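You operate a simulated robot arm through the tools that you are given. There is no shell and no other tool.

You run a simulated robot arm. Do the job below in one go: nothing can be reset, and whatever is moved stays where it is left.

## Task
Stipple the roundel in T27's ring and lift its highlight.
Fine: light T27 on High first; use the brush and the stick from the rack beside it and put both back; the roundel stays in its ring; leave other roundels and controls.
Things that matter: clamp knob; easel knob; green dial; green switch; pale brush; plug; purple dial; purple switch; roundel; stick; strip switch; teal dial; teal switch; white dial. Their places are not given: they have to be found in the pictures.

It is judged by the outcome, as a careful person would: the job done as asked, and still so three seconds after it is handed in. It fails if anything else is knocked over, pushed out of place, dropped, spilled or broken.

## Robot
A 6-joint arm with a two-finger parallel gripper, fixed in place. Base frame: the origin is at the foot of the arm, x ahead of it, y to its left, z up; the work surface is at about z = 0.87. Lengths are in m, angles in degrees, forces in N, time in s.
With the tool pointing down near the work surface it reaches from about 0.36 to 0.88 m from the base axis. Its first joint turns from -115.0 to 115.0 degrees. Payload 3.43 kg.
Tool frame: the origin (TCP) lies between the finger pads and is the grasp point; the fingertips stand 0.034 m ahead of it; z points along the fingers, y is the line along which they close. The gripper opens to 0.128 m. The fingers are 0.024 m wide and 0.012 m thick; the gripper's body (0.048 by 0.13 m) begins 0.096 m behind the TCP.
Orientation is that of the tool frame in the base frame, as a unit quaternion [x, y, z, w]. With the fingers straight down and closing along the base's y, the tool's x points along the base's -x, its y along +y and its z along -z.

## Interface
- The arm moves only by the tool step_arm. Its argument "plan" is a list of rows, each an object of numbers (a shift or turn left out is 0, a gripper value left out holds the last): "dx", "dy", "dz": the shift along the tool's x, y, z in m; "rx", "ry", "rz": the turn, a rotation vector about the tool's x, y, z in degrees. In form: [{"dx": .., "dy": .., "dz": .., "rx": .., "ry": .., "rz": ..}, ...]. A call has 1 to 20 rows; each row is the pose to reach, as a shift and turn from the pose commanded when the call began, along the tool's axes at that moment. "claw" is the opening in per cent of the stroke, from 0 (shut) to 100 (fully open), set as the call begins (left out, the last holds). A row lasts 0.2 s, in which the tool goes at most 0.05 m and 8.6 degrees; a call with a longer step from one row to the next is refused whole, and so is a gripper value outside its range. Where a pose cannot be reached the arm comes as near as it can. A force on the tool above 40 N (or 10 N above the force at the start of the call, whichever is more), or a blocked arm, ends the call early, and 0.2 s more pass. Each finger travels about 0.108 m/s and halts on what it meets, pressing with about 27 N; the grip force reading is that of the motor and also rises with nothing between the fingers. The clock runs only during rows and for 0.2 s after the last one: add rows that repeat a pose to give the fingers time. It gives the time, the measured TCP pose, the force on the tool (base axes), the opening and the grip force at its end, in the units of the frame above (readings bear some noise), with the torque about the TCP (base axes, N m) and any sound that the robot's microphone picked up.
- Cameras (640 x 400 px; columns grow to the right, rows downward): "scene" is fixed at [0.0505, 0.4997, 1.4554]; the picture's right is [-0.00, -1.00, 0.00], its down [-0.70, 0.00, -0.71] and it looks along [0.71, -0.00, -0.70] (base axes); focal length 214 px, centre (320, 200). "wrist" rides on the gripper at [0.076, -0.011, -0.16] in the tool frame; the picture's right is [0.15, 0.99, 0.00], its down [-0.88, 0.13, -0.46] and it looks along [-0.45, 0.07, 0.89] (tool axes); focal length 234 px, centre (320, 200).
- snapshot(camera): a new picture of that camera. The clock stands still meanwhile.
- slide_trunk(by): slides the trunk up (or, below 0, down) by that many m; the arm rides with it, the base frame stays. It gives what a move gives, with no picture.
- locate(camera, pixels): for up to 12 pixels [column, row] of the newest picture of that camera ("zoom" is the newest enlarged one), the place [x, y, z] in the base frame of the surface seen there, good to about 0.003 m. The clock stands still meanwhile.
- enlarge(camera, box): a new picture of the part [left, top, right, bottom] of that camera's present view, enlarged. The clock stands still meanwhile.
- sign_off(): hands the job in; it is judged then, once.

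Open the gripper and draw the arm clear of the work before you hand the job in, unless the task says otherwise.

The tools are called by a JSON object that holds its "fn" and its "kwargs". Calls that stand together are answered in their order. step_arm: Moves the arm, as the interface text tells. Its arguments: {"type":"object","properties":{"plan":{"type":"array"},"claw":{"type":"number"}},"required":["plan"]} The other tools are called the same way: slide_trunk (by) slides the trunk up or down; snapshot (camera) takes a picture; locate (camera, pixels) gives the place of the surface under pixels of a picture; enlarge (camera, box) takes an enlarged picture of a part of a camera's view; sign_off () hands the job in.

At the start:

```text
clock: 0.0
position: [0.437, 0.3629, 1.2266]
tcp_rot: [0.0, 1.0, 0.0, 0.0]
contact_force: [-0.4, 0.2, 0.1]
torque: [-0.02, -0.03, 0.04]
grip_width: 0.1279
gripper_force: 0.1
trunk travel left (down, up): [-0.65, 0.14]
```

scene: 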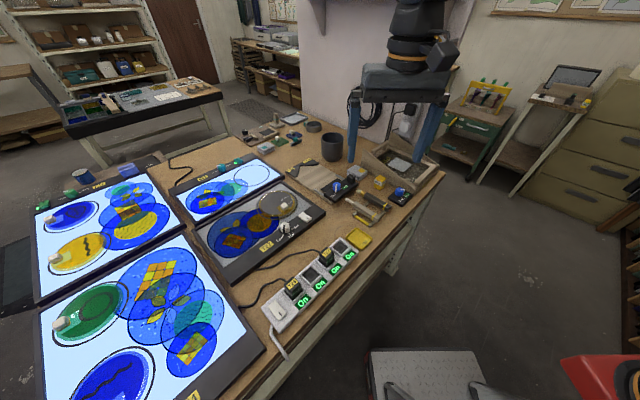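
wrist: 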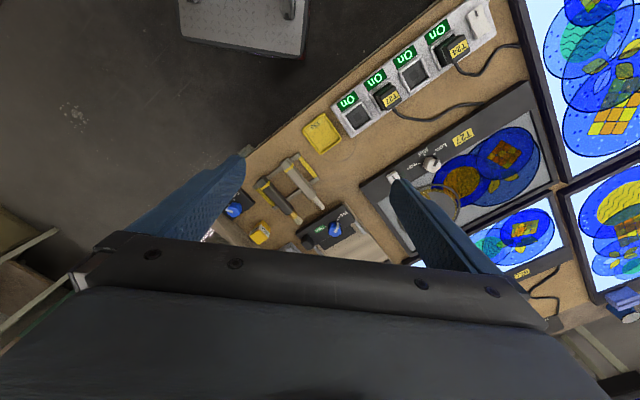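

The scene shows several light tables, with T27 (unlit) around pixel (260,230) and the power strip around (310,285). I'll enlarge the relevant parts to read labels.

{"fn": "enlarge", "kwargs": {"camera": "scene", "box": [190, 170, 370, 290]}}

{"fn": "enlarge", "kwargs": {"camera": "scene", "box": [230, 220, 390, 360]}}

{"fn": "enlarge", "kwargs": {"camera": "scene", "box": [290, 120, 450, 240]}}

{"fn": "enlarge", "kwargs": {"camera": "wrist", "box": [230, 80, 430, 260]}}

{"fn": "enlarge", "kwargs": {"camera": "wrist", "box": [320, 0, 580, 170]}}

```text
3.33 times, centred on (280, 230) of scene
```

zoom: 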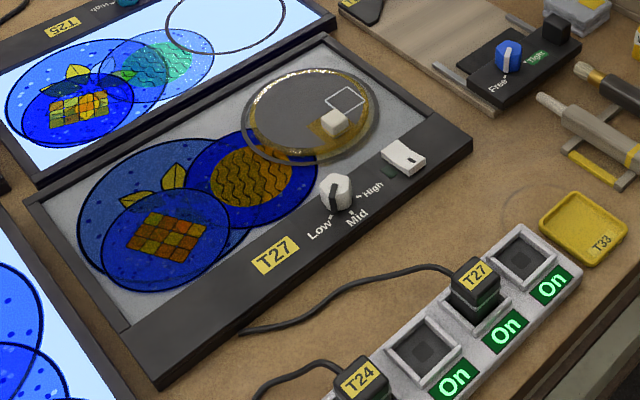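

```text
2.86 times, centred on (310, 290) of scene
```

zoom: 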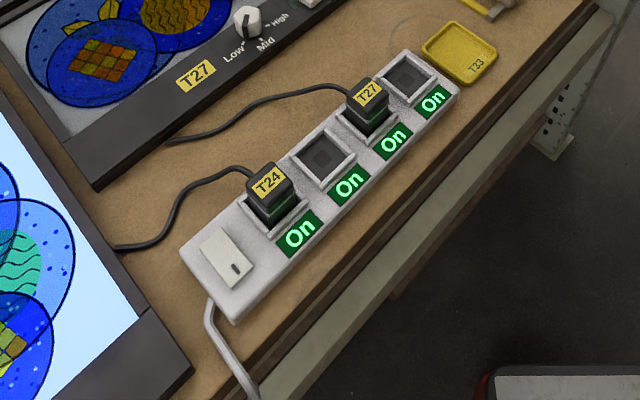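

```text
3.33 times, centred on (370, 180) of scene
```

zoom: 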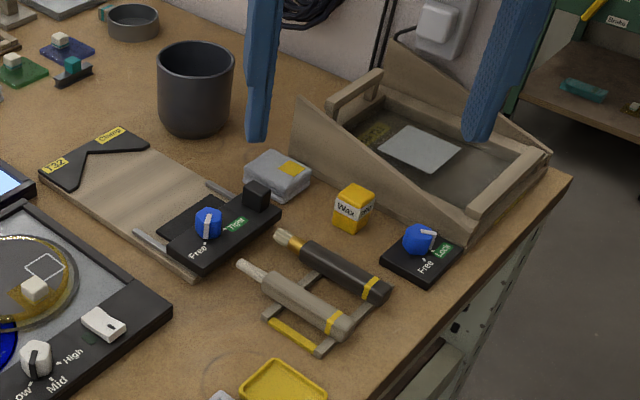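

```text
2.22 times, centred on (330, 170) of wrist
```

zoom: 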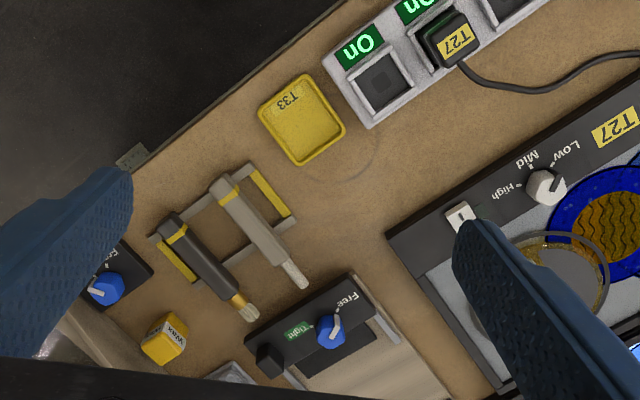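

```text
2.35 times, centred on (450, 85) of wrist
```

zoom: 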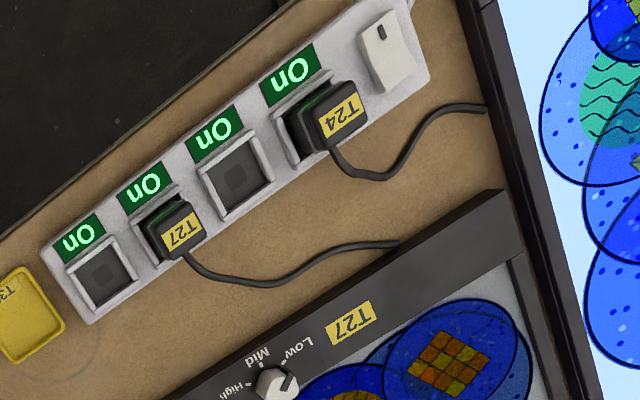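

The T27 panel has a white dial (pointer near Low), a white rocker switch, and the ring with the roundel; a rack with two tools is at about (365,208). I'll enlarge more for details of tools, roundel and plug.

{"fn": "enlarge", "kwargs": {"camera": "scene", "box": [335, 185, 399, 225]}}

{"fn": "enlarge", "kwargs": {"camera": "scene", "box": [250, 185, 330, 235]}}

{"fn": "enlarge", "kwargs": {"camera": "scene", "box": [270, 230, 366, 290]}}

{"fn": "enlarge", "kwargs": {"camera": "scene", "box": [20, 150, 280, 312]}}

{"fn": "enlarge", "kwargs": {"camera": "scene", "box": [430, 60, 640, 190]}}

```text
10.00 times, centred on (367, 205) of scene
```

zoom: 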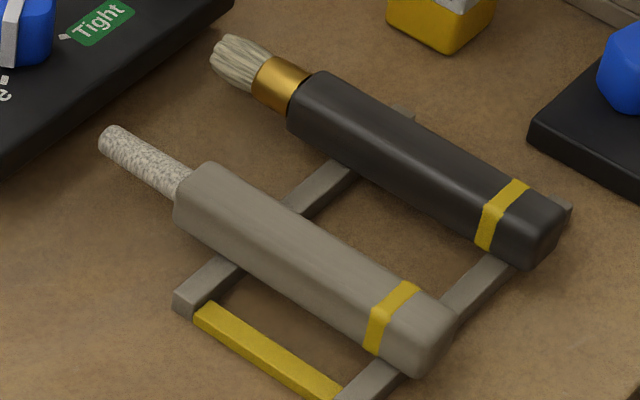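

```text
8.00 times, centred on (290, 210) of scene
```

zoom: 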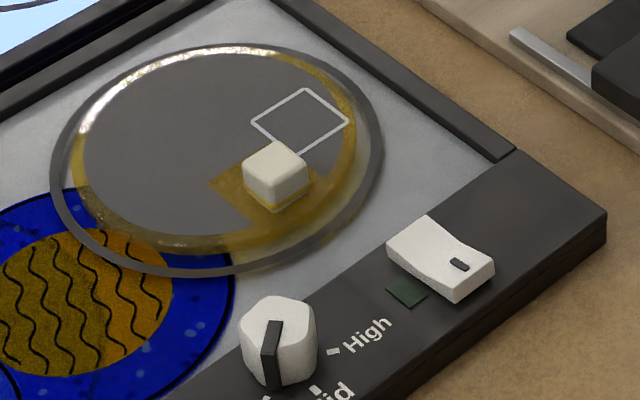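

```text
6.67 times, centred on (318, 260) of scene
```

zoom: 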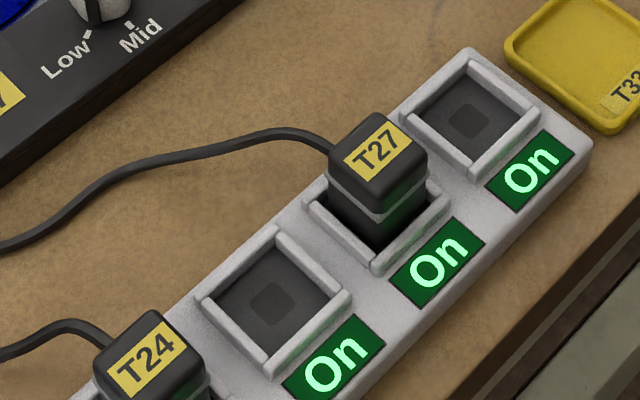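

```text
2.46 times, centred on (150, 231) of scene
```

zoom: 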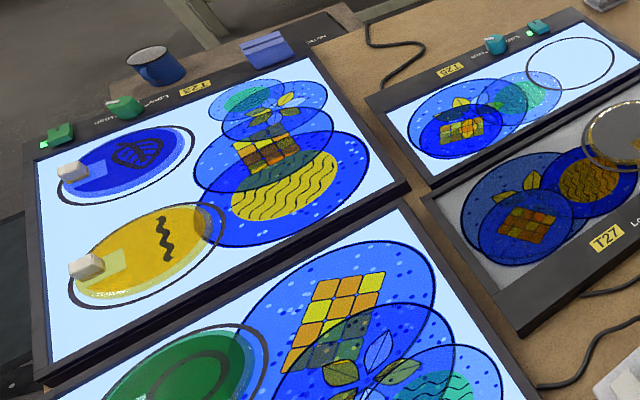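

```text
3.05 times, centred on (535, 125) of scene
```

zoom: 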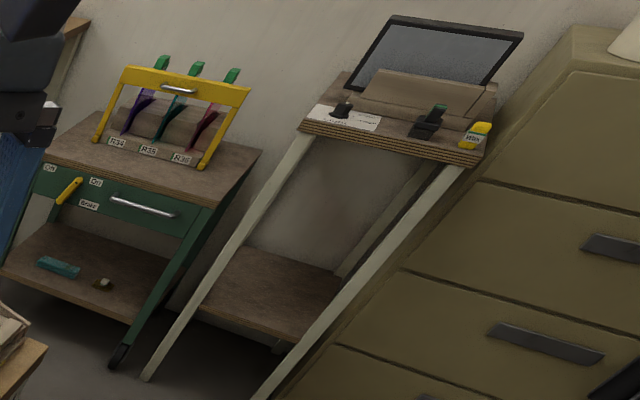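

The T27 plug looks possibly not fully seated (grey band visible). I'll get coordinates of plugs and strip using a zoom.

{"fn": "enlarge", "kwargs": {"camera": "scene", "box": [260, 230, 372, 320]}}

```text
4.44 times, centred on (316, 275) of scene
```

zoom: 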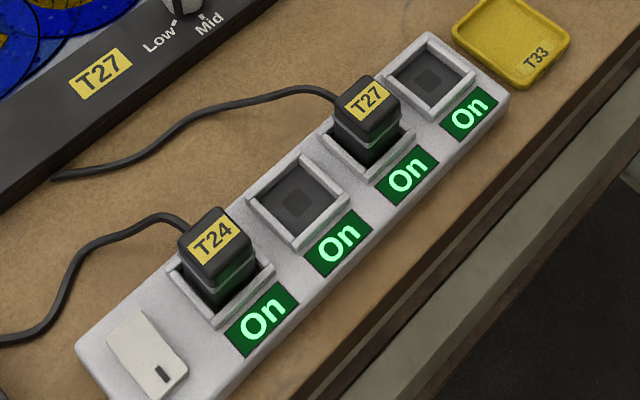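

Both plugs look similar in height; I'll measure plug tops, strip surface and the table.

{"fn": "locate", "kwargs": {"camera": "zoom", "pixels": [[368, 98], [210, 238], [430, 78], [298, 200], [372, 160], [232, 300], [145, 355], [110, 330], [470, 112], [260, 150], [510, 40], [325, 235]]}}

{"fn": "snapshot", "kwargs": {"camera": "wrist"}}

```text
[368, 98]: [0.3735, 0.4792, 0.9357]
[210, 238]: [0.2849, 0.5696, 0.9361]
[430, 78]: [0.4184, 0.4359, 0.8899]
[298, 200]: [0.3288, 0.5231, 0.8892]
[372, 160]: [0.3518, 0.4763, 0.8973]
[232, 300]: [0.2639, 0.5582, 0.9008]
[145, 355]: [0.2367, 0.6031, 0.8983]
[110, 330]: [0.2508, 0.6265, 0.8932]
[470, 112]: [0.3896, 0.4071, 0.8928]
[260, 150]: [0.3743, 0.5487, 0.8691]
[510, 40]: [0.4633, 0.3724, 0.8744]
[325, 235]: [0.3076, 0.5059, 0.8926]
```

```text
taken
```

wrist: 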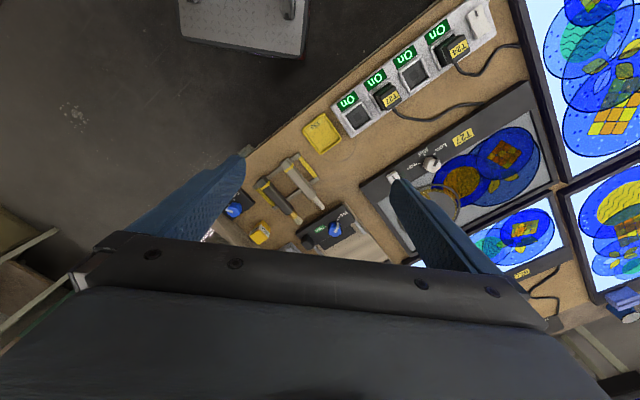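

Plug tops match (0.936), so T27 appears plugged in just like the lit T24. Next I measure the T27 panel controls, roundel and rack.

{"fn": "enlarge", "kwargs": {"camera": "scene", "box": [242, 180, 330, 240]}}

```text
6.67 times, centred on (286, 210) of scene
```

zoom: 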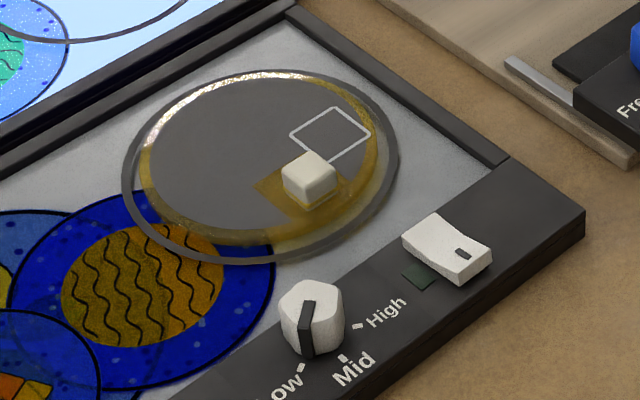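

Measuring points: roundel face, square corners, cube handle, dial top and marks, rocker ends.

{"fn": "locate", "kwargs": {"camera": "zoom", "pixels": [[334, 109], [369, 132], [331, 160], [292, 132], [310, 165], [200, 160], [148, 175], [380, 165], [262, 72], [265, 262], [125, 175], [398, 170]]}}

{"fn": "locate", "kwargs": {"camera": "zoom", "pixels": [[310, 288], [308, 310], [305, 345], [358, 325], [344, 358], [301, 368], [425, 228], [448, 248], [480, 262], [420, 275], [500, 200], [450, 180]]}}

```text
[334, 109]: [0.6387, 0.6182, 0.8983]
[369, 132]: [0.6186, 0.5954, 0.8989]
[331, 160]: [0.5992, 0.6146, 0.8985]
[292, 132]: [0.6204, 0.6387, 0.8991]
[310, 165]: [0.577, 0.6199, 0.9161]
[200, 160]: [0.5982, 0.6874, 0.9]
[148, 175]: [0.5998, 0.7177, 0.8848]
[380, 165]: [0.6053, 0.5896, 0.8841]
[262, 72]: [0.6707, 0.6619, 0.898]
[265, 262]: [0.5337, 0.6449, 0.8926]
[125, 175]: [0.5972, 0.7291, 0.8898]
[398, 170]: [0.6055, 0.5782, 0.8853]
```

```text
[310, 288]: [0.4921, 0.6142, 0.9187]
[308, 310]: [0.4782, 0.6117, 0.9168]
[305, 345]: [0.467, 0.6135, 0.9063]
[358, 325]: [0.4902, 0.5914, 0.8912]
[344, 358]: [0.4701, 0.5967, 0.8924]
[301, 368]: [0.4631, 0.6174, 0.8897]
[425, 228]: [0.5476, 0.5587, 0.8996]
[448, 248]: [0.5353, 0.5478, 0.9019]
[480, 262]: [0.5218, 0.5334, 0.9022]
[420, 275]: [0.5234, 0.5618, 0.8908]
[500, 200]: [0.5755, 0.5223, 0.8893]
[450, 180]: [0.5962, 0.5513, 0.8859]
```

The highlight square is centred near (0.619, 0.617, 0.899), about 30 mm wide. Now I measure the rack and its two tools.

{"fn": "enlarge", "kwargs": {"camera": "scene", "box": [335, 185, 399, 225]}}

{"fn": "locate", "kwargs": {"camera": "zoom", "pixels": [[240, 62], [280, 82], [320, 90], [420, 150], [500, 205], [545, 215], [112, 145], [185, 190], [210, 180], [300, 240], [390, 305], [435, 320]]}}

{"fn": "locate", "kwargs": {"camera": "zoom", "pixels": [[190, 295], [320, 185], [400, 115], [365, 385], [480, 290], [565, 208], [265, 345], [420, 240], [150, 250], [600, 300], [60, 40], [440, 20]]}}

```text
10.00 times, centred on (367, 205) of scene
```

zoom: 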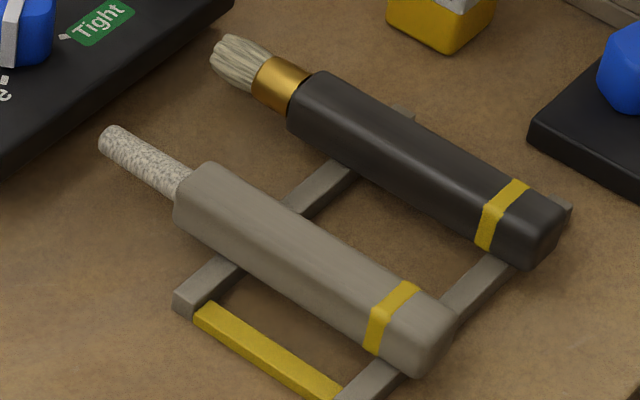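

```text
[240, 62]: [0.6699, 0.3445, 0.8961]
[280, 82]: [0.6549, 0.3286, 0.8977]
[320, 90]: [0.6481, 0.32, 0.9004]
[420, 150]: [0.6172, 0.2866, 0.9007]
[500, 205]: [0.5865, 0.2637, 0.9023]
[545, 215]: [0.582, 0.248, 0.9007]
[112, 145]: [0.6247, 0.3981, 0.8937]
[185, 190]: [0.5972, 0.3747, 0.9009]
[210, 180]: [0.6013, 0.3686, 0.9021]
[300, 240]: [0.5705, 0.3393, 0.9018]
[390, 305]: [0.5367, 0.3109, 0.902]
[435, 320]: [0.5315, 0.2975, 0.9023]
```

```text
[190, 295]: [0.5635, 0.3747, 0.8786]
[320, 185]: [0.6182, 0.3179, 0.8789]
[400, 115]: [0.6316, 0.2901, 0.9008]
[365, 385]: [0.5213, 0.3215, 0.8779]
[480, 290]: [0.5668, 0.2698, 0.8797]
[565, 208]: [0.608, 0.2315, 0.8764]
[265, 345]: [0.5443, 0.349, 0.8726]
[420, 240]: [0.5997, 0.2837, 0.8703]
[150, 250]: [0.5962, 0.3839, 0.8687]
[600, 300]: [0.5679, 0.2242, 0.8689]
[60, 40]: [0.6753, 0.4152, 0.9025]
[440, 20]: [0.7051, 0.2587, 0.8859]
```

Both tools lie with tips pointing away (+x,+y); handle tops at z≈0.902. I'll zoom hard on the T27 rocker/dial, the strip switch and other tables' controls to understand switch states.

{"fn": "enlarge", "kwargs": {"camera": "scene", "box": [280, 205, 320, 230]}}

{"fn": "enlarge", "kwargs": {"camera": "scene", "box": [265, 295, 305, 320]}}

{"fn": "enlarge", "kwargs": {"camera": "scene", "box": [30, 155, 150, 220]}}

{"fn": "enlarge", "kwargs": {"camera": "scene", "box": [200, 145, 290, 200]}}

{"fn": "enlarge", "kwargs": {"camera": "scene", "box": [30, 240, 270, 400]}}

```text
16.00 times, centred on (300, 218) of scene
```

zoom: 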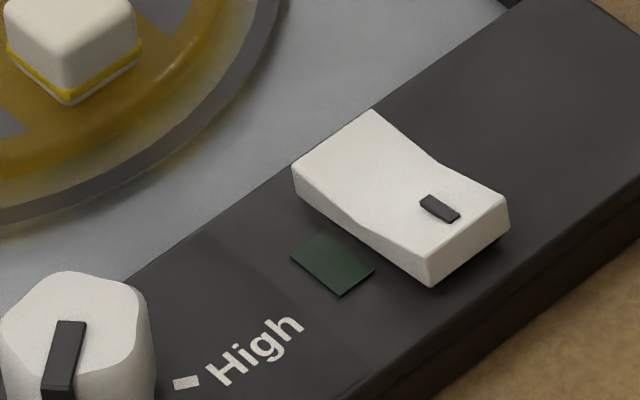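

```text
16.00 times, centred on (285, 308) of scene
```

zoom: 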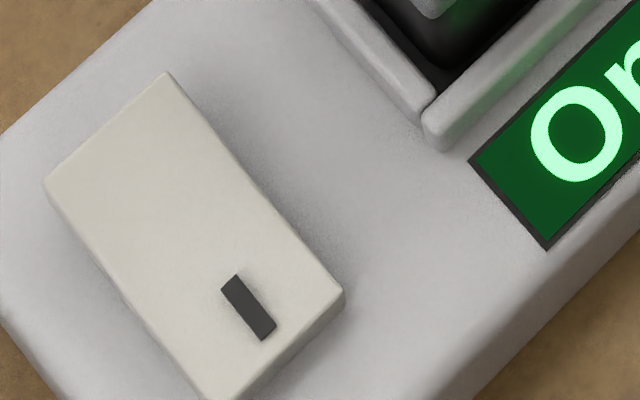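

```text
5.33 times, centred on (90, 188) of scene
```

zoom: 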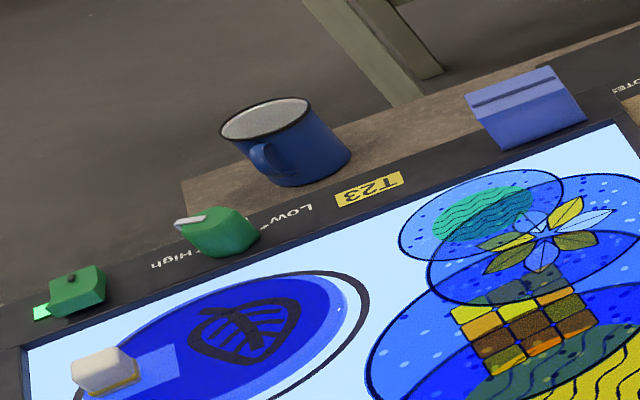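

```text
7.11 times, centred on (245, 172) of scene
```

zoom: 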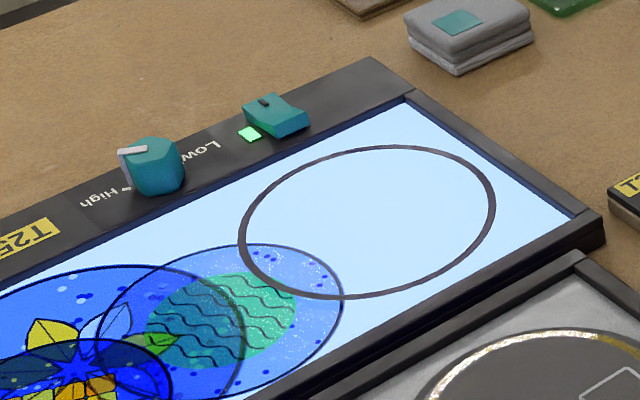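

```text
2.50 times, centred on (150, 320) of scene
```

zoom: 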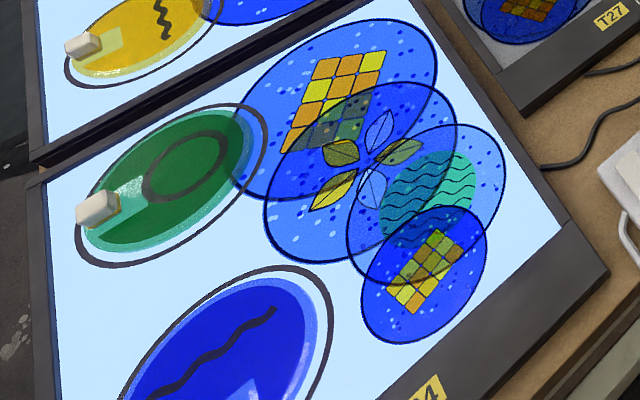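

The T27 rocker's marked end is raised with its indicator dark (off), while lit tables show the marked end down; the dial pointer is near Low. I'll move the arm above T27's panel for a closer wrist view.

{"fn": "step_arm", "kwargs": {"plan": [{"dx": -0.005, "dy": 0.03, "dz": 0.025}, {"dx": -0.01, "dy": 0.06, "dz": 0.05}, {"dx": -0.015, "dy": 0.09, "dz": 0.075}, {"dx": -0.02, "dy": 0.12, "dz": 0.1}, {"dx": -0.027, "dy": 0.15, "dz": 0.125}, {"dx": -0.033, "dy": 0.187, "dz": 0.146}, {"dx": -0.033, "dy": 0.187, "dz": 0.146}], "claw": 60}}

{"fn": "snapshot", "kwargs": {"camera": "wrist"}}

{"fn": "snapshot", "kwargs": {"camera": "scene"}}

```text
clock: 1.6
position: [0.4715, 0.5509, 1.082]
tcp_rot: [0.0, 1.0, 0.0, -0.001]
contact_force: [0.2, 1.0, 0.3]
torque: [0.03, -0.01, 0.02]
grip_width: 0.0769
gripper_force: 0.0
trunk travel left (down, up): [-0.65, 0.14]
```

```text
taken
```

wrist: 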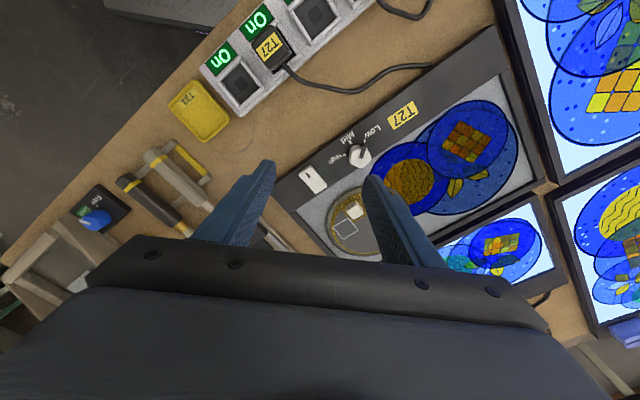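

```text
taken
```

scene: 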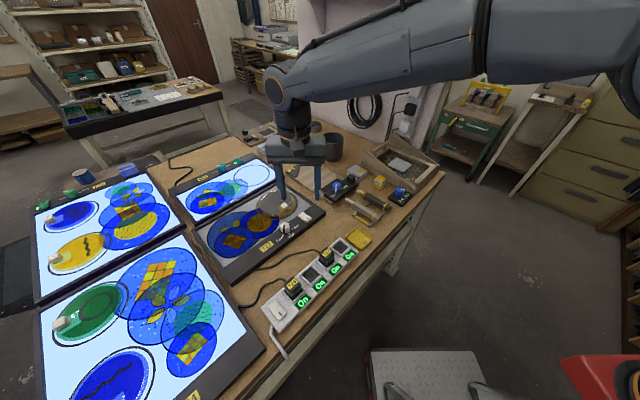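

Arm responded well. Wrist view shows T27 dial at (360,155) and rocker at (312,180); enlarging these for angles.

{"fn": "enlarge", "kwargs": {"camera": "wrist", "box": [280, 120, 400, 195]}}

{"fn": "locate", "kwargs": {"camera": "wrist", "pixels": [[357, 155], [305, 170], [312, 180], [319, 190], [352, 226], [335, 230], [358, 231], [356, 211], [344, 219]]}}

```text
5.33 times, centred on (340, 158) of wrist
```

zoom: 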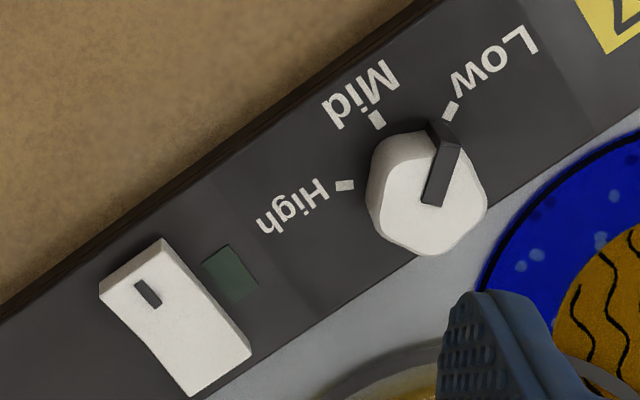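

```text
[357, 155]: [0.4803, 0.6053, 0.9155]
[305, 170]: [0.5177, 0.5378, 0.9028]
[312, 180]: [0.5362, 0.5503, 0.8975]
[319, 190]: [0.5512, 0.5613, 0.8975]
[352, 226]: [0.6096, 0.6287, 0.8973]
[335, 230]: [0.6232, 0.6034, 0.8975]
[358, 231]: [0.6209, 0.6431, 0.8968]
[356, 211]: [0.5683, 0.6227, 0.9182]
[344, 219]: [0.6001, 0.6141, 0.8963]
```

The rocker's marked end is raised (z 0.903 vs 0.897) and the dial points near Low. I'll measure the dial's top, marks, and rocker precisely on this zoom.

{"fn": "locate", "kwargs": {"camera": "zoom", "pixels": [[451, 111], [378, 119], [344, 186], [432, 200], [443, 150], [375, 195], [482, 195], [410, 245], [430, 135], [150, 295], [180, 330], [215, 370]]}}

{"fn": "locate", "kwargs": {"camera": "zoom", "pixels": [[165, 245], [105, 297], [245, 350], [192, 392], [230, 272], [440, 240], [385, 235], [470, 230], [465, 165], [390, 150], [420, 190], [447, 175]]}}

```text
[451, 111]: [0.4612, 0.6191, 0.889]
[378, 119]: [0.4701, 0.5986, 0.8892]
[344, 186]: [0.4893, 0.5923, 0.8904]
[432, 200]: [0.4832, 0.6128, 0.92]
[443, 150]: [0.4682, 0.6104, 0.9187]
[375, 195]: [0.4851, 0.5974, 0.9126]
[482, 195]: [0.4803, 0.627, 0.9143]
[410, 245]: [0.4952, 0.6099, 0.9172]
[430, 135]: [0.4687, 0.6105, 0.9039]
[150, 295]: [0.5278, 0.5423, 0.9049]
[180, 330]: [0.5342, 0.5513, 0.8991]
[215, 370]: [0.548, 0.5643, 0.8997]
```

```text
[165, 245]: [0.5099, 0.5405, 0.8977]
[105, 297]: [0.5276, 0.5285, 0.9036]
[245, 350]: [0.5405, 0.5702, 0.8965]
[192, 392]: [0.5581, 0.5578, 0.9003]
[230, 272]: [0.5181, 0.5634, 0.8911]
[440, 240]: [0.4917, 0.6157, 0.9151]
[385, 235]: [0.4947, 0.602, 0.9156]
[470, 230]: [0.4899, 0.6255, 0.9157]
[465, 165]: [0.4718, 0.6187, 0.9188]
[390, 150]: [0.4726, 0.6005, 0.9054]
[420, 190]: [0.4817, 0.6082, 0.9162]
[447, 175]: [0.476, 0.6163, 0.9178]
```

Dial centre ≈ (0.484, 0.613), pointer close to Low; rocker's raised marked end ≈ (0.524, 0.537). I'll close the fingers, yaw 43° to align with the panel and hover above the rocker's marked end.

{"fn": "step_arm", "kwargs": {"plan": [{"dx": -0.01, "dy": -0.003, "dz": 0.01, "rz": 8}, {"dx": -0.02, "dy": -0.006, "dz": 0.02, "rz": 16}, {"dx": -0.03, "dy": -0.009, "dz": 0.03, "rz": 24}, {"dx": -0.04, "dy": -0.012, "dz": 0.04, "rz": 32}, {"dx": -0.052, "dy": -0.015, "dz": 0.05, "rz": 40}, {"dx": -0.052, "dy": -0.015, "dz": 0.07, "rz": 43}, {"dx": -0.052, "dy": -0.015, "dz": 0.095, "rz": 43}, {"dx": -0.052, "dy": -0.015, "dz": 0.1166, "rz": 43}, {"dx": -0.052, "dy": -0.015, "dz": 0.1166, "rz": 43}], "claw": 0}}

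{"fn": "snapshot", "kwargs": {"camera": "wrist"}}

{"fn": "enlarge", "kwargs": {"camera": "scene", "box": [250, 180, 346, 240]}}

```text
clock: 3.6
position: [0.5222, 0.5345, 0.9635]
tcp_rot: [0.367, 0.93, -0.001, -0.001]
contact_force: [-0.1, -0.4, -0.9]
torque: [-0.02, 0.01, 0.01]
grip_width: 0.0
gripper_force: 26.7
trunk travel left (down, up): [-0.65, 0.14]
```

```text
taken
```

wrist: 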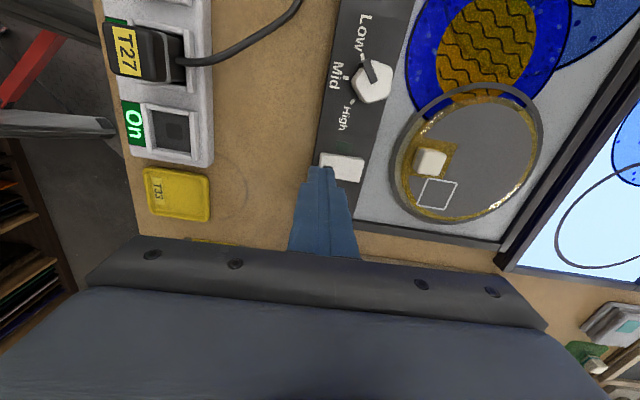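

```text
6.67 times, centred on (298, 210) of scene
```

zoom: 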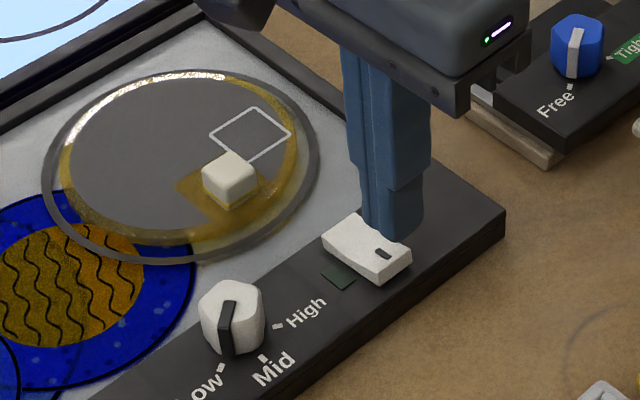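

The fingers hover over the rocker. I'll zoom on the wrist view to check alignment with the marked end before pressing.

{"fn": "enlarge", "kwargs": {"camera": "wrist", "box": [280, 30, 420, 220]}}

{"fn": "enlarge", "kwargs": {"camera": "scene", "box": [290, 200, 322, 225]}}

```text
2.11 times, centred on (350, 125) of wrist
```

zoom: 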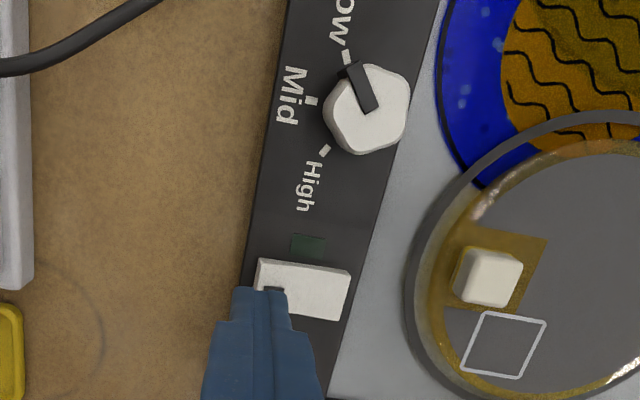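

```text
16.00 times, centred on (306, 212) of scene
```

zoom: 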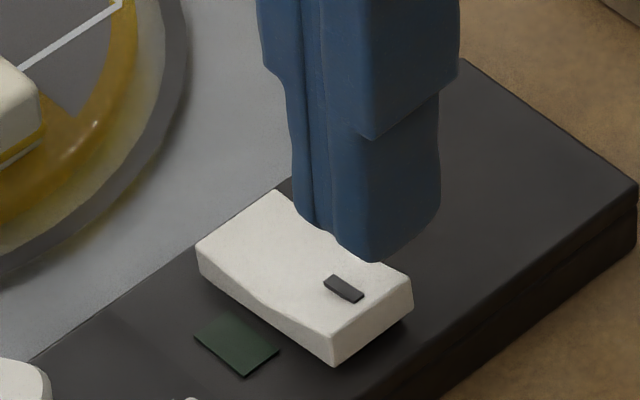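

Finger footprint covers only the marked half of the rocker. I press straight down in small steps to tip height ≈ 0.897.

{"fn": "step_arm", "kwargs": {"plan": [{"dz": 0.012}, {"dz": 0.02}, {"dz": 0.025}, {"dz": 0.029}, {"dz": 0.033}, {"dz": 0.036}]}}

{"fn": "snapshot", "kwargs": {"camera": "scene"}}

{"fn": "enlarge", "kwargs": {"camera": "scene", "box": [250, 180, 346, 240]}}

```text
clock: 5.0
position: [0.5209, 0.5342, 0.9353]
tcp_rot: [0.366, 0.93, 0.002, 0.0]
contact_force: [-12.1, -10.1, 17.6]
torque: [-0.27, 0.2, 0.03]
grip_width: 0.0
gripper_force: 27.1
trunk travel left (down, up): [-0.65, 0.14]
stopped in row 6: the force on the tool passed its limit at 44 N (the readings are from after the stop); the commanded pose is now the measured one
```

```text
taken
```

scene: 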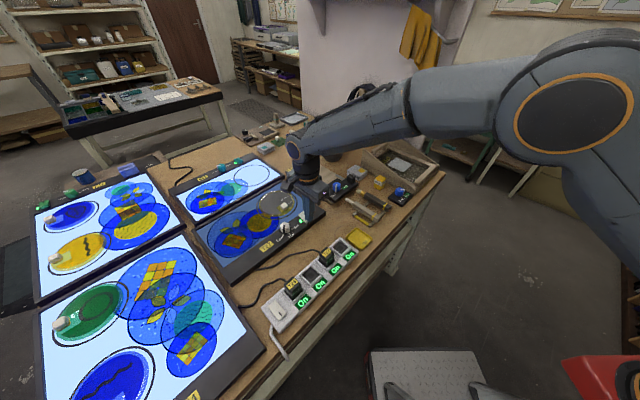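

```text
6.67 times, centred on (298, 210) of scene
```

zoom: 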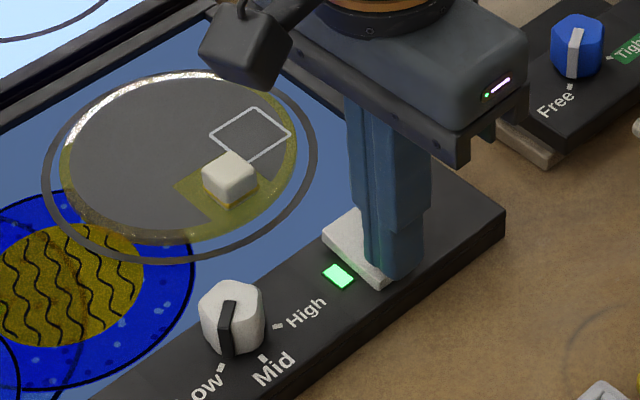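

The indicator lit green and T27 glows at Low. I retract upward.

{"fn": "step_arm", "kwargs": {"plan": [{"dz": -0.02}, {"dz": -0.05}, {"dz": -0.08}, {"dz": -0.1}, {"dz": -0.1}]}}

{"fn": "enlarge", "kwargs": {"camera": "scene", "box": [190, 170, 350, 270]}}

{"fn": "snapshot", "kwargs": {"camera": "wrist"}}

```text
clock: 6.2
position: [0.5228, 0.5331, 1.0332]
tcp_rot: [0.366, 0.931, 0.002, 0.001]
contact_force: [0.1, -0.3, 0.4]
torque: [-0.04, 0.01, -0.02]
grip_width: 0.0001
gripper_force: 27.5
trunk travel left (down, up): [-0.65, 0.14]
```

```text
4.00 times, centred on (270, 220) of scene
```

zoom: 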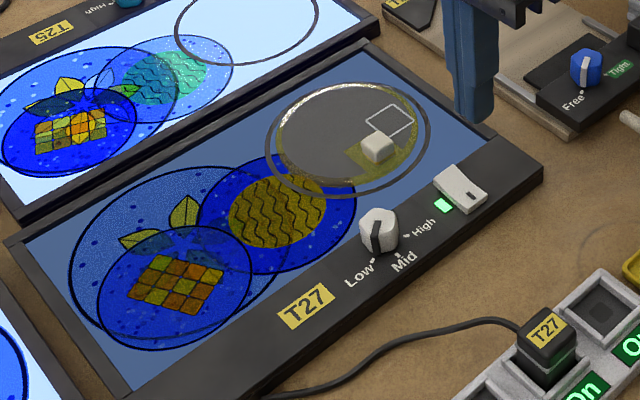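

```text
taken
```

wrist: 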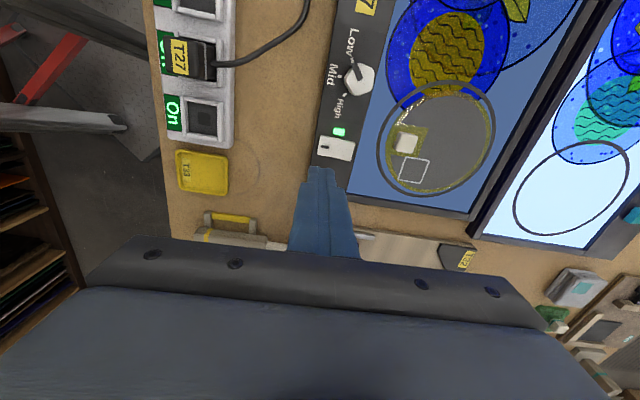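

T27 panel hasn't shifted and is lit at Low. I move over the dial, opening the fingers to ~58 mm and test turning the wrist CCW to be sure the range suffices.

{"fn": "step_arm", "kwargs": {"plan": [{"dx": 0.027, "dy": 0.011}, {"dx": 0.054, "dy": 0.022}, {"dx": 0.0807, "dy": 0.0324}, {"dx": 0.0807, "dy": 0.0324, "rz": -8.5}, {"dx": 0.0807, "dy": 0.0324, "rz": -17}, {"dx": 0.0807, "dy": 0.0324, "rz": -25.5}, {"dx": 0.0807, "dy": 0.0324, "rz": -34}, {"dx": 0.0807, "dy": 0.0324, "rz": -42.5}, {"dx": 0.0807, "dy": 0.0324, "rz": -51}, {"dx": 0.0807, "dy": 0.0324, "rz": -59.5}, {"dx": 0.0807, "dy": 0.0324, "rz": -68}, {"dx": 0.0807, "dy": 0.0324, "rz": -76.5}, {"dx": 0.0807, "dy": 0.0324, "rz": -85}, {"dx": 0.0807, "dy": 0.0324, "rz": -93.5}, {"dx": 0.0807, "dy": 0.0324, "rz": -102}, {"dx": 0.0807, "dy": 0.0324, "rz": -110}, {"dx": 0.0807, "dy": 0.0324, "rz": -118}, {"dx": 0.0807, "dy": 0.0324, "rz": -118}], "claw": 45}}

{"fn": "snapshot", "kwargs": {"camera": "wrist"}}

```text
clock: 10.0
position: [0.4841, 0.6137, 1.0336]
tcp_rot: [-0.61, 0.793, 0.0, 0.003]
contact_force: [0.3, 0.6, -0.1]
torque: [-0.01, -0.03, 0.0]
grip_width: 0.058
gripper_force: 0.1
trunk travel left (down, up): [-0.65, 0.14]
```

```text
taken
```

wrist: 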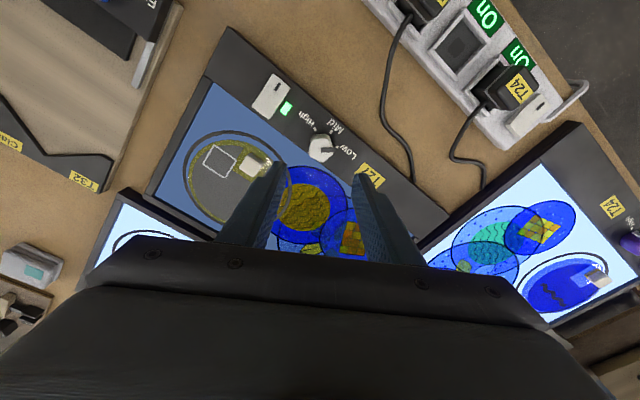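

The range reaches +75° yaw. The dial sits between the fingers at (321,147); I enlarge to check centring and pointer.

{"fn": "enlarge", "kwargs": {"camera": "wrist", "box": [280, 115, 360, 175]}}

{"fn": "locate", "kwargs": {"camera": "zoom", "pixels": [[330, 250], [300, 200], [350, 200], [320, 180], [320, 220], [270, 250], [380, 250], [330, 300]]}}

```text
6.67 times, centred on (320, 145) of wrist
```

zoom: 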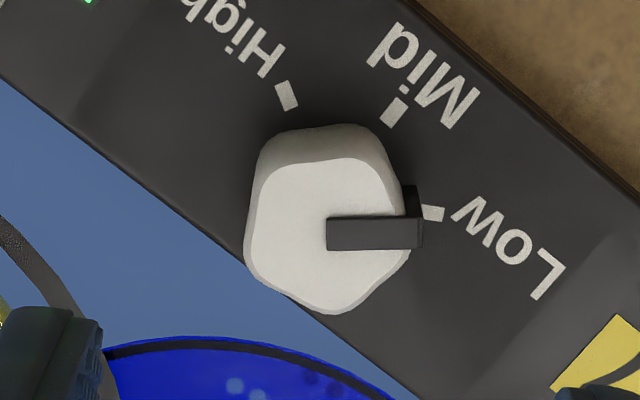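

```text
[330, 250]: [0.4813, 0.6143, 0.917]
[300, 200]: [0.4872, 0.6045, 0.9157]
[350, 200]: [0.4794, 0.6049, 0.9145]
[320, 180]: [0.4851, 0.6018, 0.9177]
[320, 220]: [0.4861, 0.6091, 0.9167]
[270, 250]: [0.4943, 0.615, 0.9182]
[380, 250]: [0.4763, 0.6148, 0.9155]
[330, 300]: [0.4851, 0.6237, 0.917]
```

The pointer sits essentially at Low (~173° direction), so ~113° CCW turn brings it to High (~287°). I rotate the wrist back to yaw −43° and descend around the dial with the fingers open.

{"fn": "step_arm", "kwargs": {"plan": [{"rz": 8.5}, {"rz": 17}, {"rz": 25.5}, {"rz": 34}, {"rz": 42.5}, {"rz": 51}, {"rz": 59.5}, {"rz": 68}, {"rz": 76.5}, {"rz": 85}, {"rz": 93.5}, {"rz": 102}, {"rz": 110}, {"dx": 0.001, "dy": 0.0012, "rz": 118}, {"dx": 0.001, "dy": 0.0012, "dz": 0.03, "rz": 118}, {"dx": 0.001, "dy": 0.0012, "dz": 0.06, "rz": 118}, {"dx": 0.001, "dy": 0.0012, "dz": 0.085, "rz": 118}, {"dx": 0.001, "dy": 0.0012, "dz": 0.1, "rz": 118}, {"dx": 0.001, "dy": 0.0012, "dz": 0.105, "rz": 118}, {"dx": 0.001, "dy": 0.0012, "dz": 0.105, "rz": 118}], "claw": 45}}

{"fn": "snapshot", "kwargs": {"camera": "wrist"}}

{"fn": "enlarge", "kwargs": {"camera": "scene", "box": [250, 190, 330, 240]}}

```text
clock: 14.2
position: [0.4872, 0.6118, 0.9305]
tcp_rot: [0.367, 0.93, 0.002, 0.001]
contact_force: [1.0, -0.3, 0.2]
torque: [0.0, -0.01, -0.01]
grip_width: 0.0575
gripper_force: 0.0
trunk travel left (down, up): [-0.65, 0.14]
```

```text
taken
```

wrist: 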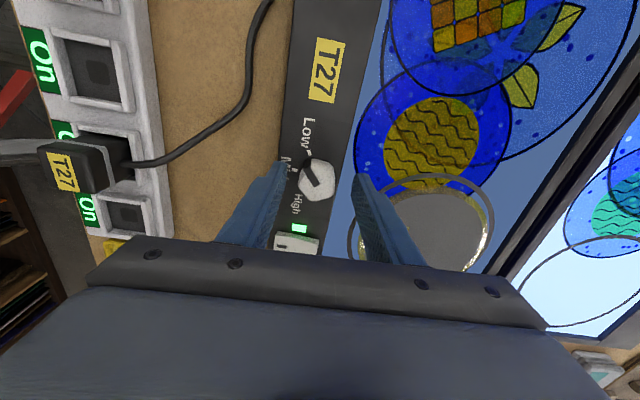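

```text
8.00 times, centred on (290, 215) of scene
```

zoom: 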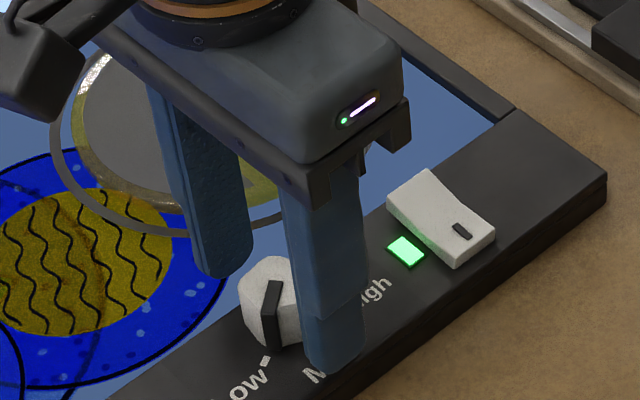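

The dial is ~4 mm off the finger centre; I shift to centre on it before closing.

{"fn": "step_arm", "kwargs": {"plan": [{"dx": 0.004, "dy": -0.0023}, {"dx": 0.004, "dy": -0.0023}, {"dx": 0.004, "dy": -0.0023}]}}

{"fn": "enlarge", "kwargs": {"camera": "wrist", "box": [270, 130, 370, 210]}}

```text
clock: 15.0
position: [0.4815, 0.6121, 0.9311]
tcp_rot: [0.366, 0.931, 0.002, 0.0]
contact_force: [-0.2, -0.2, -0.1]
torque: [0.0, -0.01, 0.0]
grip_width: 0.0576
gripper_force: 0.0
trunk travel left (down, up): [-0.65, 0.14]
```

```text
5.00 times, centred on (320, 170) of wrist
```

zoom: 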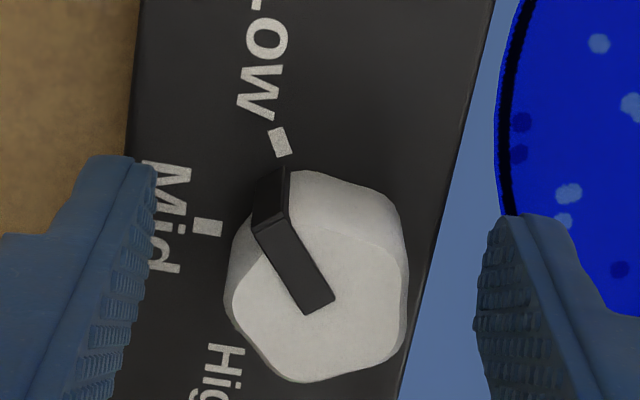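

The dial is centred between the fingers. Closing on it now.

{"fn": "step_arm", "kwargs": {"plan": [{"dz": 0}, {"dz": 0}, {"dz": 0}], "claw": 0}}

```text
clock: 15.8
position: [0.4824, 0.6133, 0.9308]
tcp_rot: [0.366, 0.93, 0.003, 0.001]
contact_force: [4.4, 4.3, -0.5]
torque: [-0.36, 0.42, 0.01]
grip_width: 0.0296
gripper_force: 44.7
trunk travel left (down, up): [-0.65, 0.14]
```

Gripped at 29.6 mm. I rotate CCW about 113° toward High.

{"fn": "step_arm", "kwargs": {"plan": [{"rz": -8}, {"rz": -16}, {"rz": -24}, {"rz": -32}, {"rz": -40}, {"rz": -48}, {"rz": -56}, {"rz": -64}, {"rz": -72}, {"rz": -80}, {"rz": -88}, {"rz": -96}, {"rz": -104}, {"rz": -110}, {"rz": -113}, {"rz": -113}]}}

{"fn": "enlarge", "kwargs": {"camera": "scene", "box": [190, 170, 350, 270]}}

{"fn": "snapshot", "kwargs": {"camera": "wrist"}}

```text
clock: 17.5
position: [0.4809, 0.6104, 0.93]
tcp_rot: [-0.156, 0.988, -0.001, 0.002]
contact_force: [8.0, -20.2, 10.1]
torque: [-0.58, -0.28, -0.07]
grip_width: 0.0298
gripper_force: 44.7
trunk travel left (down, up): [-0.65, 0.14]
stopped in row 8: the force on the tool passed its limit at 41 N (the readings are from after the stop); the commanded pose is now the measured one
```

```text
4.00 times, centred on (270, 220) of scene
```

zoom: 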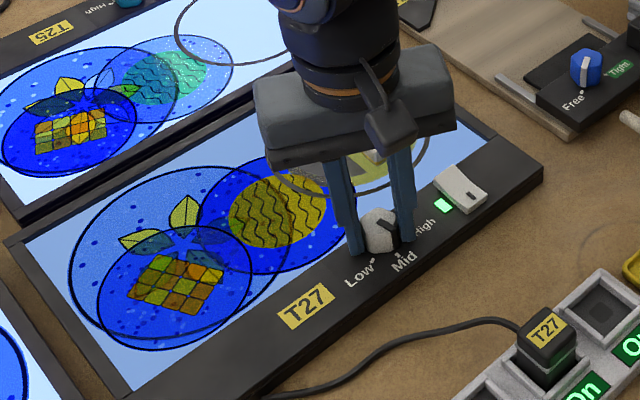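

```text
taken
```

wrist: 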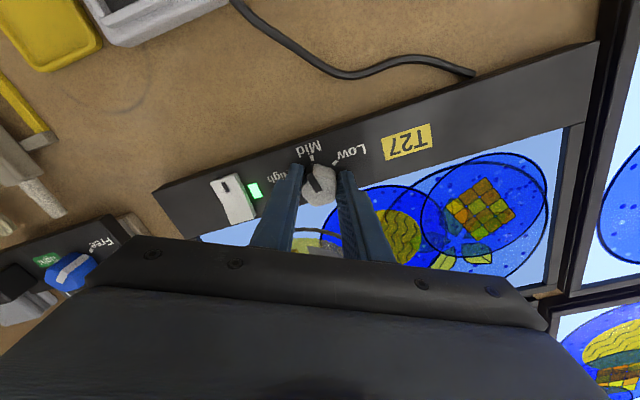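

The dial turned about 60° to Mid before lateral force stopped it. I'll release, re-check centring and regrasp.

{"fn": "step_arm", "kwargs": {"plan": [{"dz": 0}, {"dz": 0}, {"dz": 0}], "claw": 42}}

{"fn": "enlarge", "kwargs": {"camera": "wrist", "box": [270, 130, 370, 210]}}

```text
clock: 18.3
position: [0.4789, 0.6132, 0.9282]
tcp_rot: [-0.158, 0.987, 0.0, 0.002]
contact_force: [-0.1, -0.3, 0.3]
torque: [0.01, 0.01, 0.03]
grip_width: 0.0537
gripper_force: 0.1
trunk travel left (down, up): [-0.65, 0.14]
```

```text
5.00 times, centred on (320, 170) of wrist
```

zoom: 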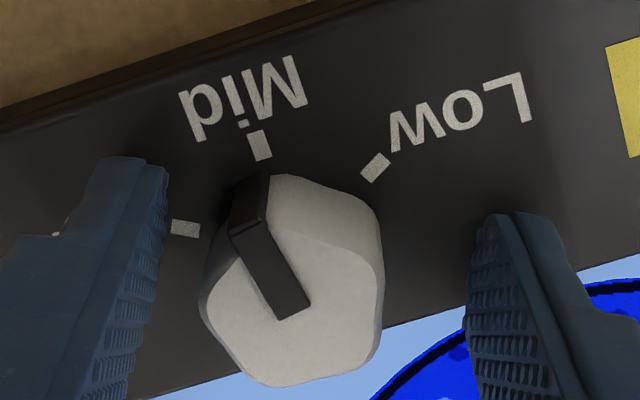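

The dial is off-centre about 4 mm to the left; I shift to re-centre and verify.

{"fn": "step_arm", "kwargs": {"plan": [{"dx": -0.001, "dy": -0.002}, {"dx": -0.002, "dy": -0.0037}, {"dx": -0.002, "dy": -0.0037}]}}

{"fn": "enlarge", "kwargs": {"camera": "wrist", "box": [270, 130, 370, 210]}}

```text
clock: 19.1
position: [0.4832, 0.6096, 0.9292]
tcp_rot: [-0.157, 0.988, 0.0, 0.002]
contact_force: [-0.3, -1.1, 0.0]
torque: [0.03, -0.03, 0.02]
grip_width: 0.0538
gripper_force: 0.0
trunk travel left (down, up): [-0.65, 0.14]
```

```text
5.00 times, centred on (320, 170) of wrist
```

zoom: 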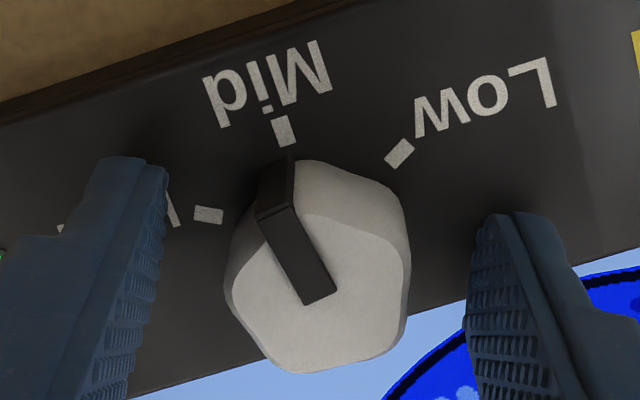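

Now centred. Pointer is just past Mid with ~57° to go to High; regrasp and rotate.

{"fn": "step_arm", "kwargs": {"plan": [{"dz": 0}, {"dz": 0}, {"dz": 0}, {"rz": -7}, {"rz": -14}, {"rz": -21}, {"rz": -28}, {"rz": -35}, {"rz": -42}, {"rz": -49}, {"rz": -55}, {"rz": -55}], "claw": 0}}

{"fn": "enlarge", "kwargs": {"camera": "wrist", "box": [270, 110, 370, 210]}}

{"fn": "enlarge", "kwargs": {"camera": "scene", "box": [190, 170, 350, 270]}}

```text
clock: 21.7
position: [0.484, 0.6104, 0.9291]
tcp_rot: [-0.595, 0.804, -0.002, 0.003]
contact_force: [2.9, -1.3, 6.8]
torque: [0.19, 0.27, -0.21]
grip_width: 0.0292
gripper_force: 44.9
trunk travel left (down, up): [-0.65, 0.14]
```

```text
4.00 times, centred on (320, 160) of wrist
```

zoom: 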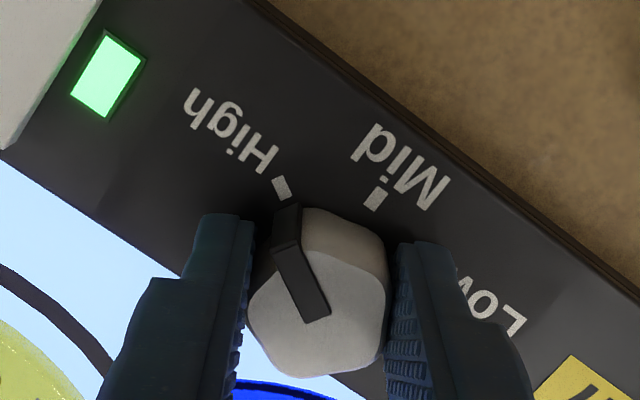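

```text
4.00 times, centred on (270, 220) of scene
```

zoom: 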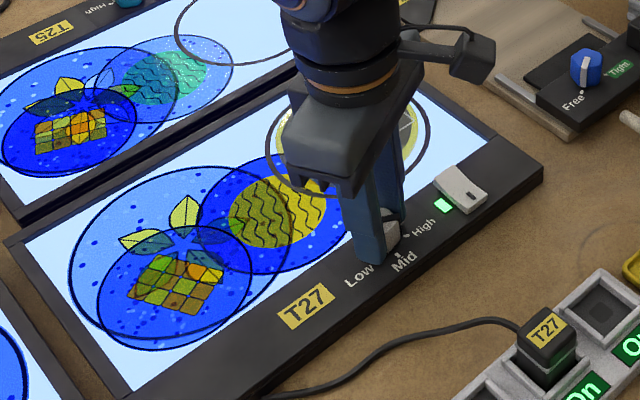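

Pointer aligns with the High tick and the panel is bright. I release and rise.

{"fn": "step_arm", "kwargs": {"plan": [{"dz": 0}, {"dz": 0}, {"dz": -0.03}, {"dz": -0.07}, {"dz": -0.1}, {"dz": -0.1}], "claw": 45}}

{"fn": "enlarge", "kwargs": {"camera": "wrist", "box": [260, 100, 380, 190]}}

{"fn": "enlarge", "kwargs": {"camera": "scene", "box": [190, 170, 350, 270]}}

```text
clock: 23.1
position: [0.4808, 0.6109, 1.0292]
tcp_rot: [-0.595, 0.804, 0.0, 0.002]
contact_force: [0.2, 0.0, 0.1]
torque: [-0.01, 0.0, -0.03]
grip_width: 0.0575
gripper_force: 0.0
trunk travel left (down, up): [-0.65, 0.14]
```

```text
4.44 times, centred on (320, 145) of wrist
```

zoom: 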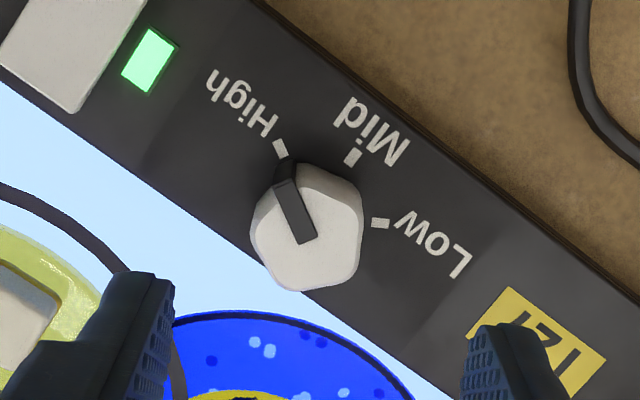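

```text
4.00 times, centred on (270, 220) of scene
```

zoom: 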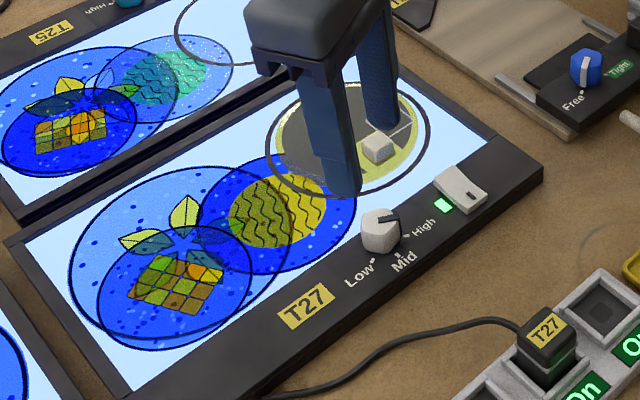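

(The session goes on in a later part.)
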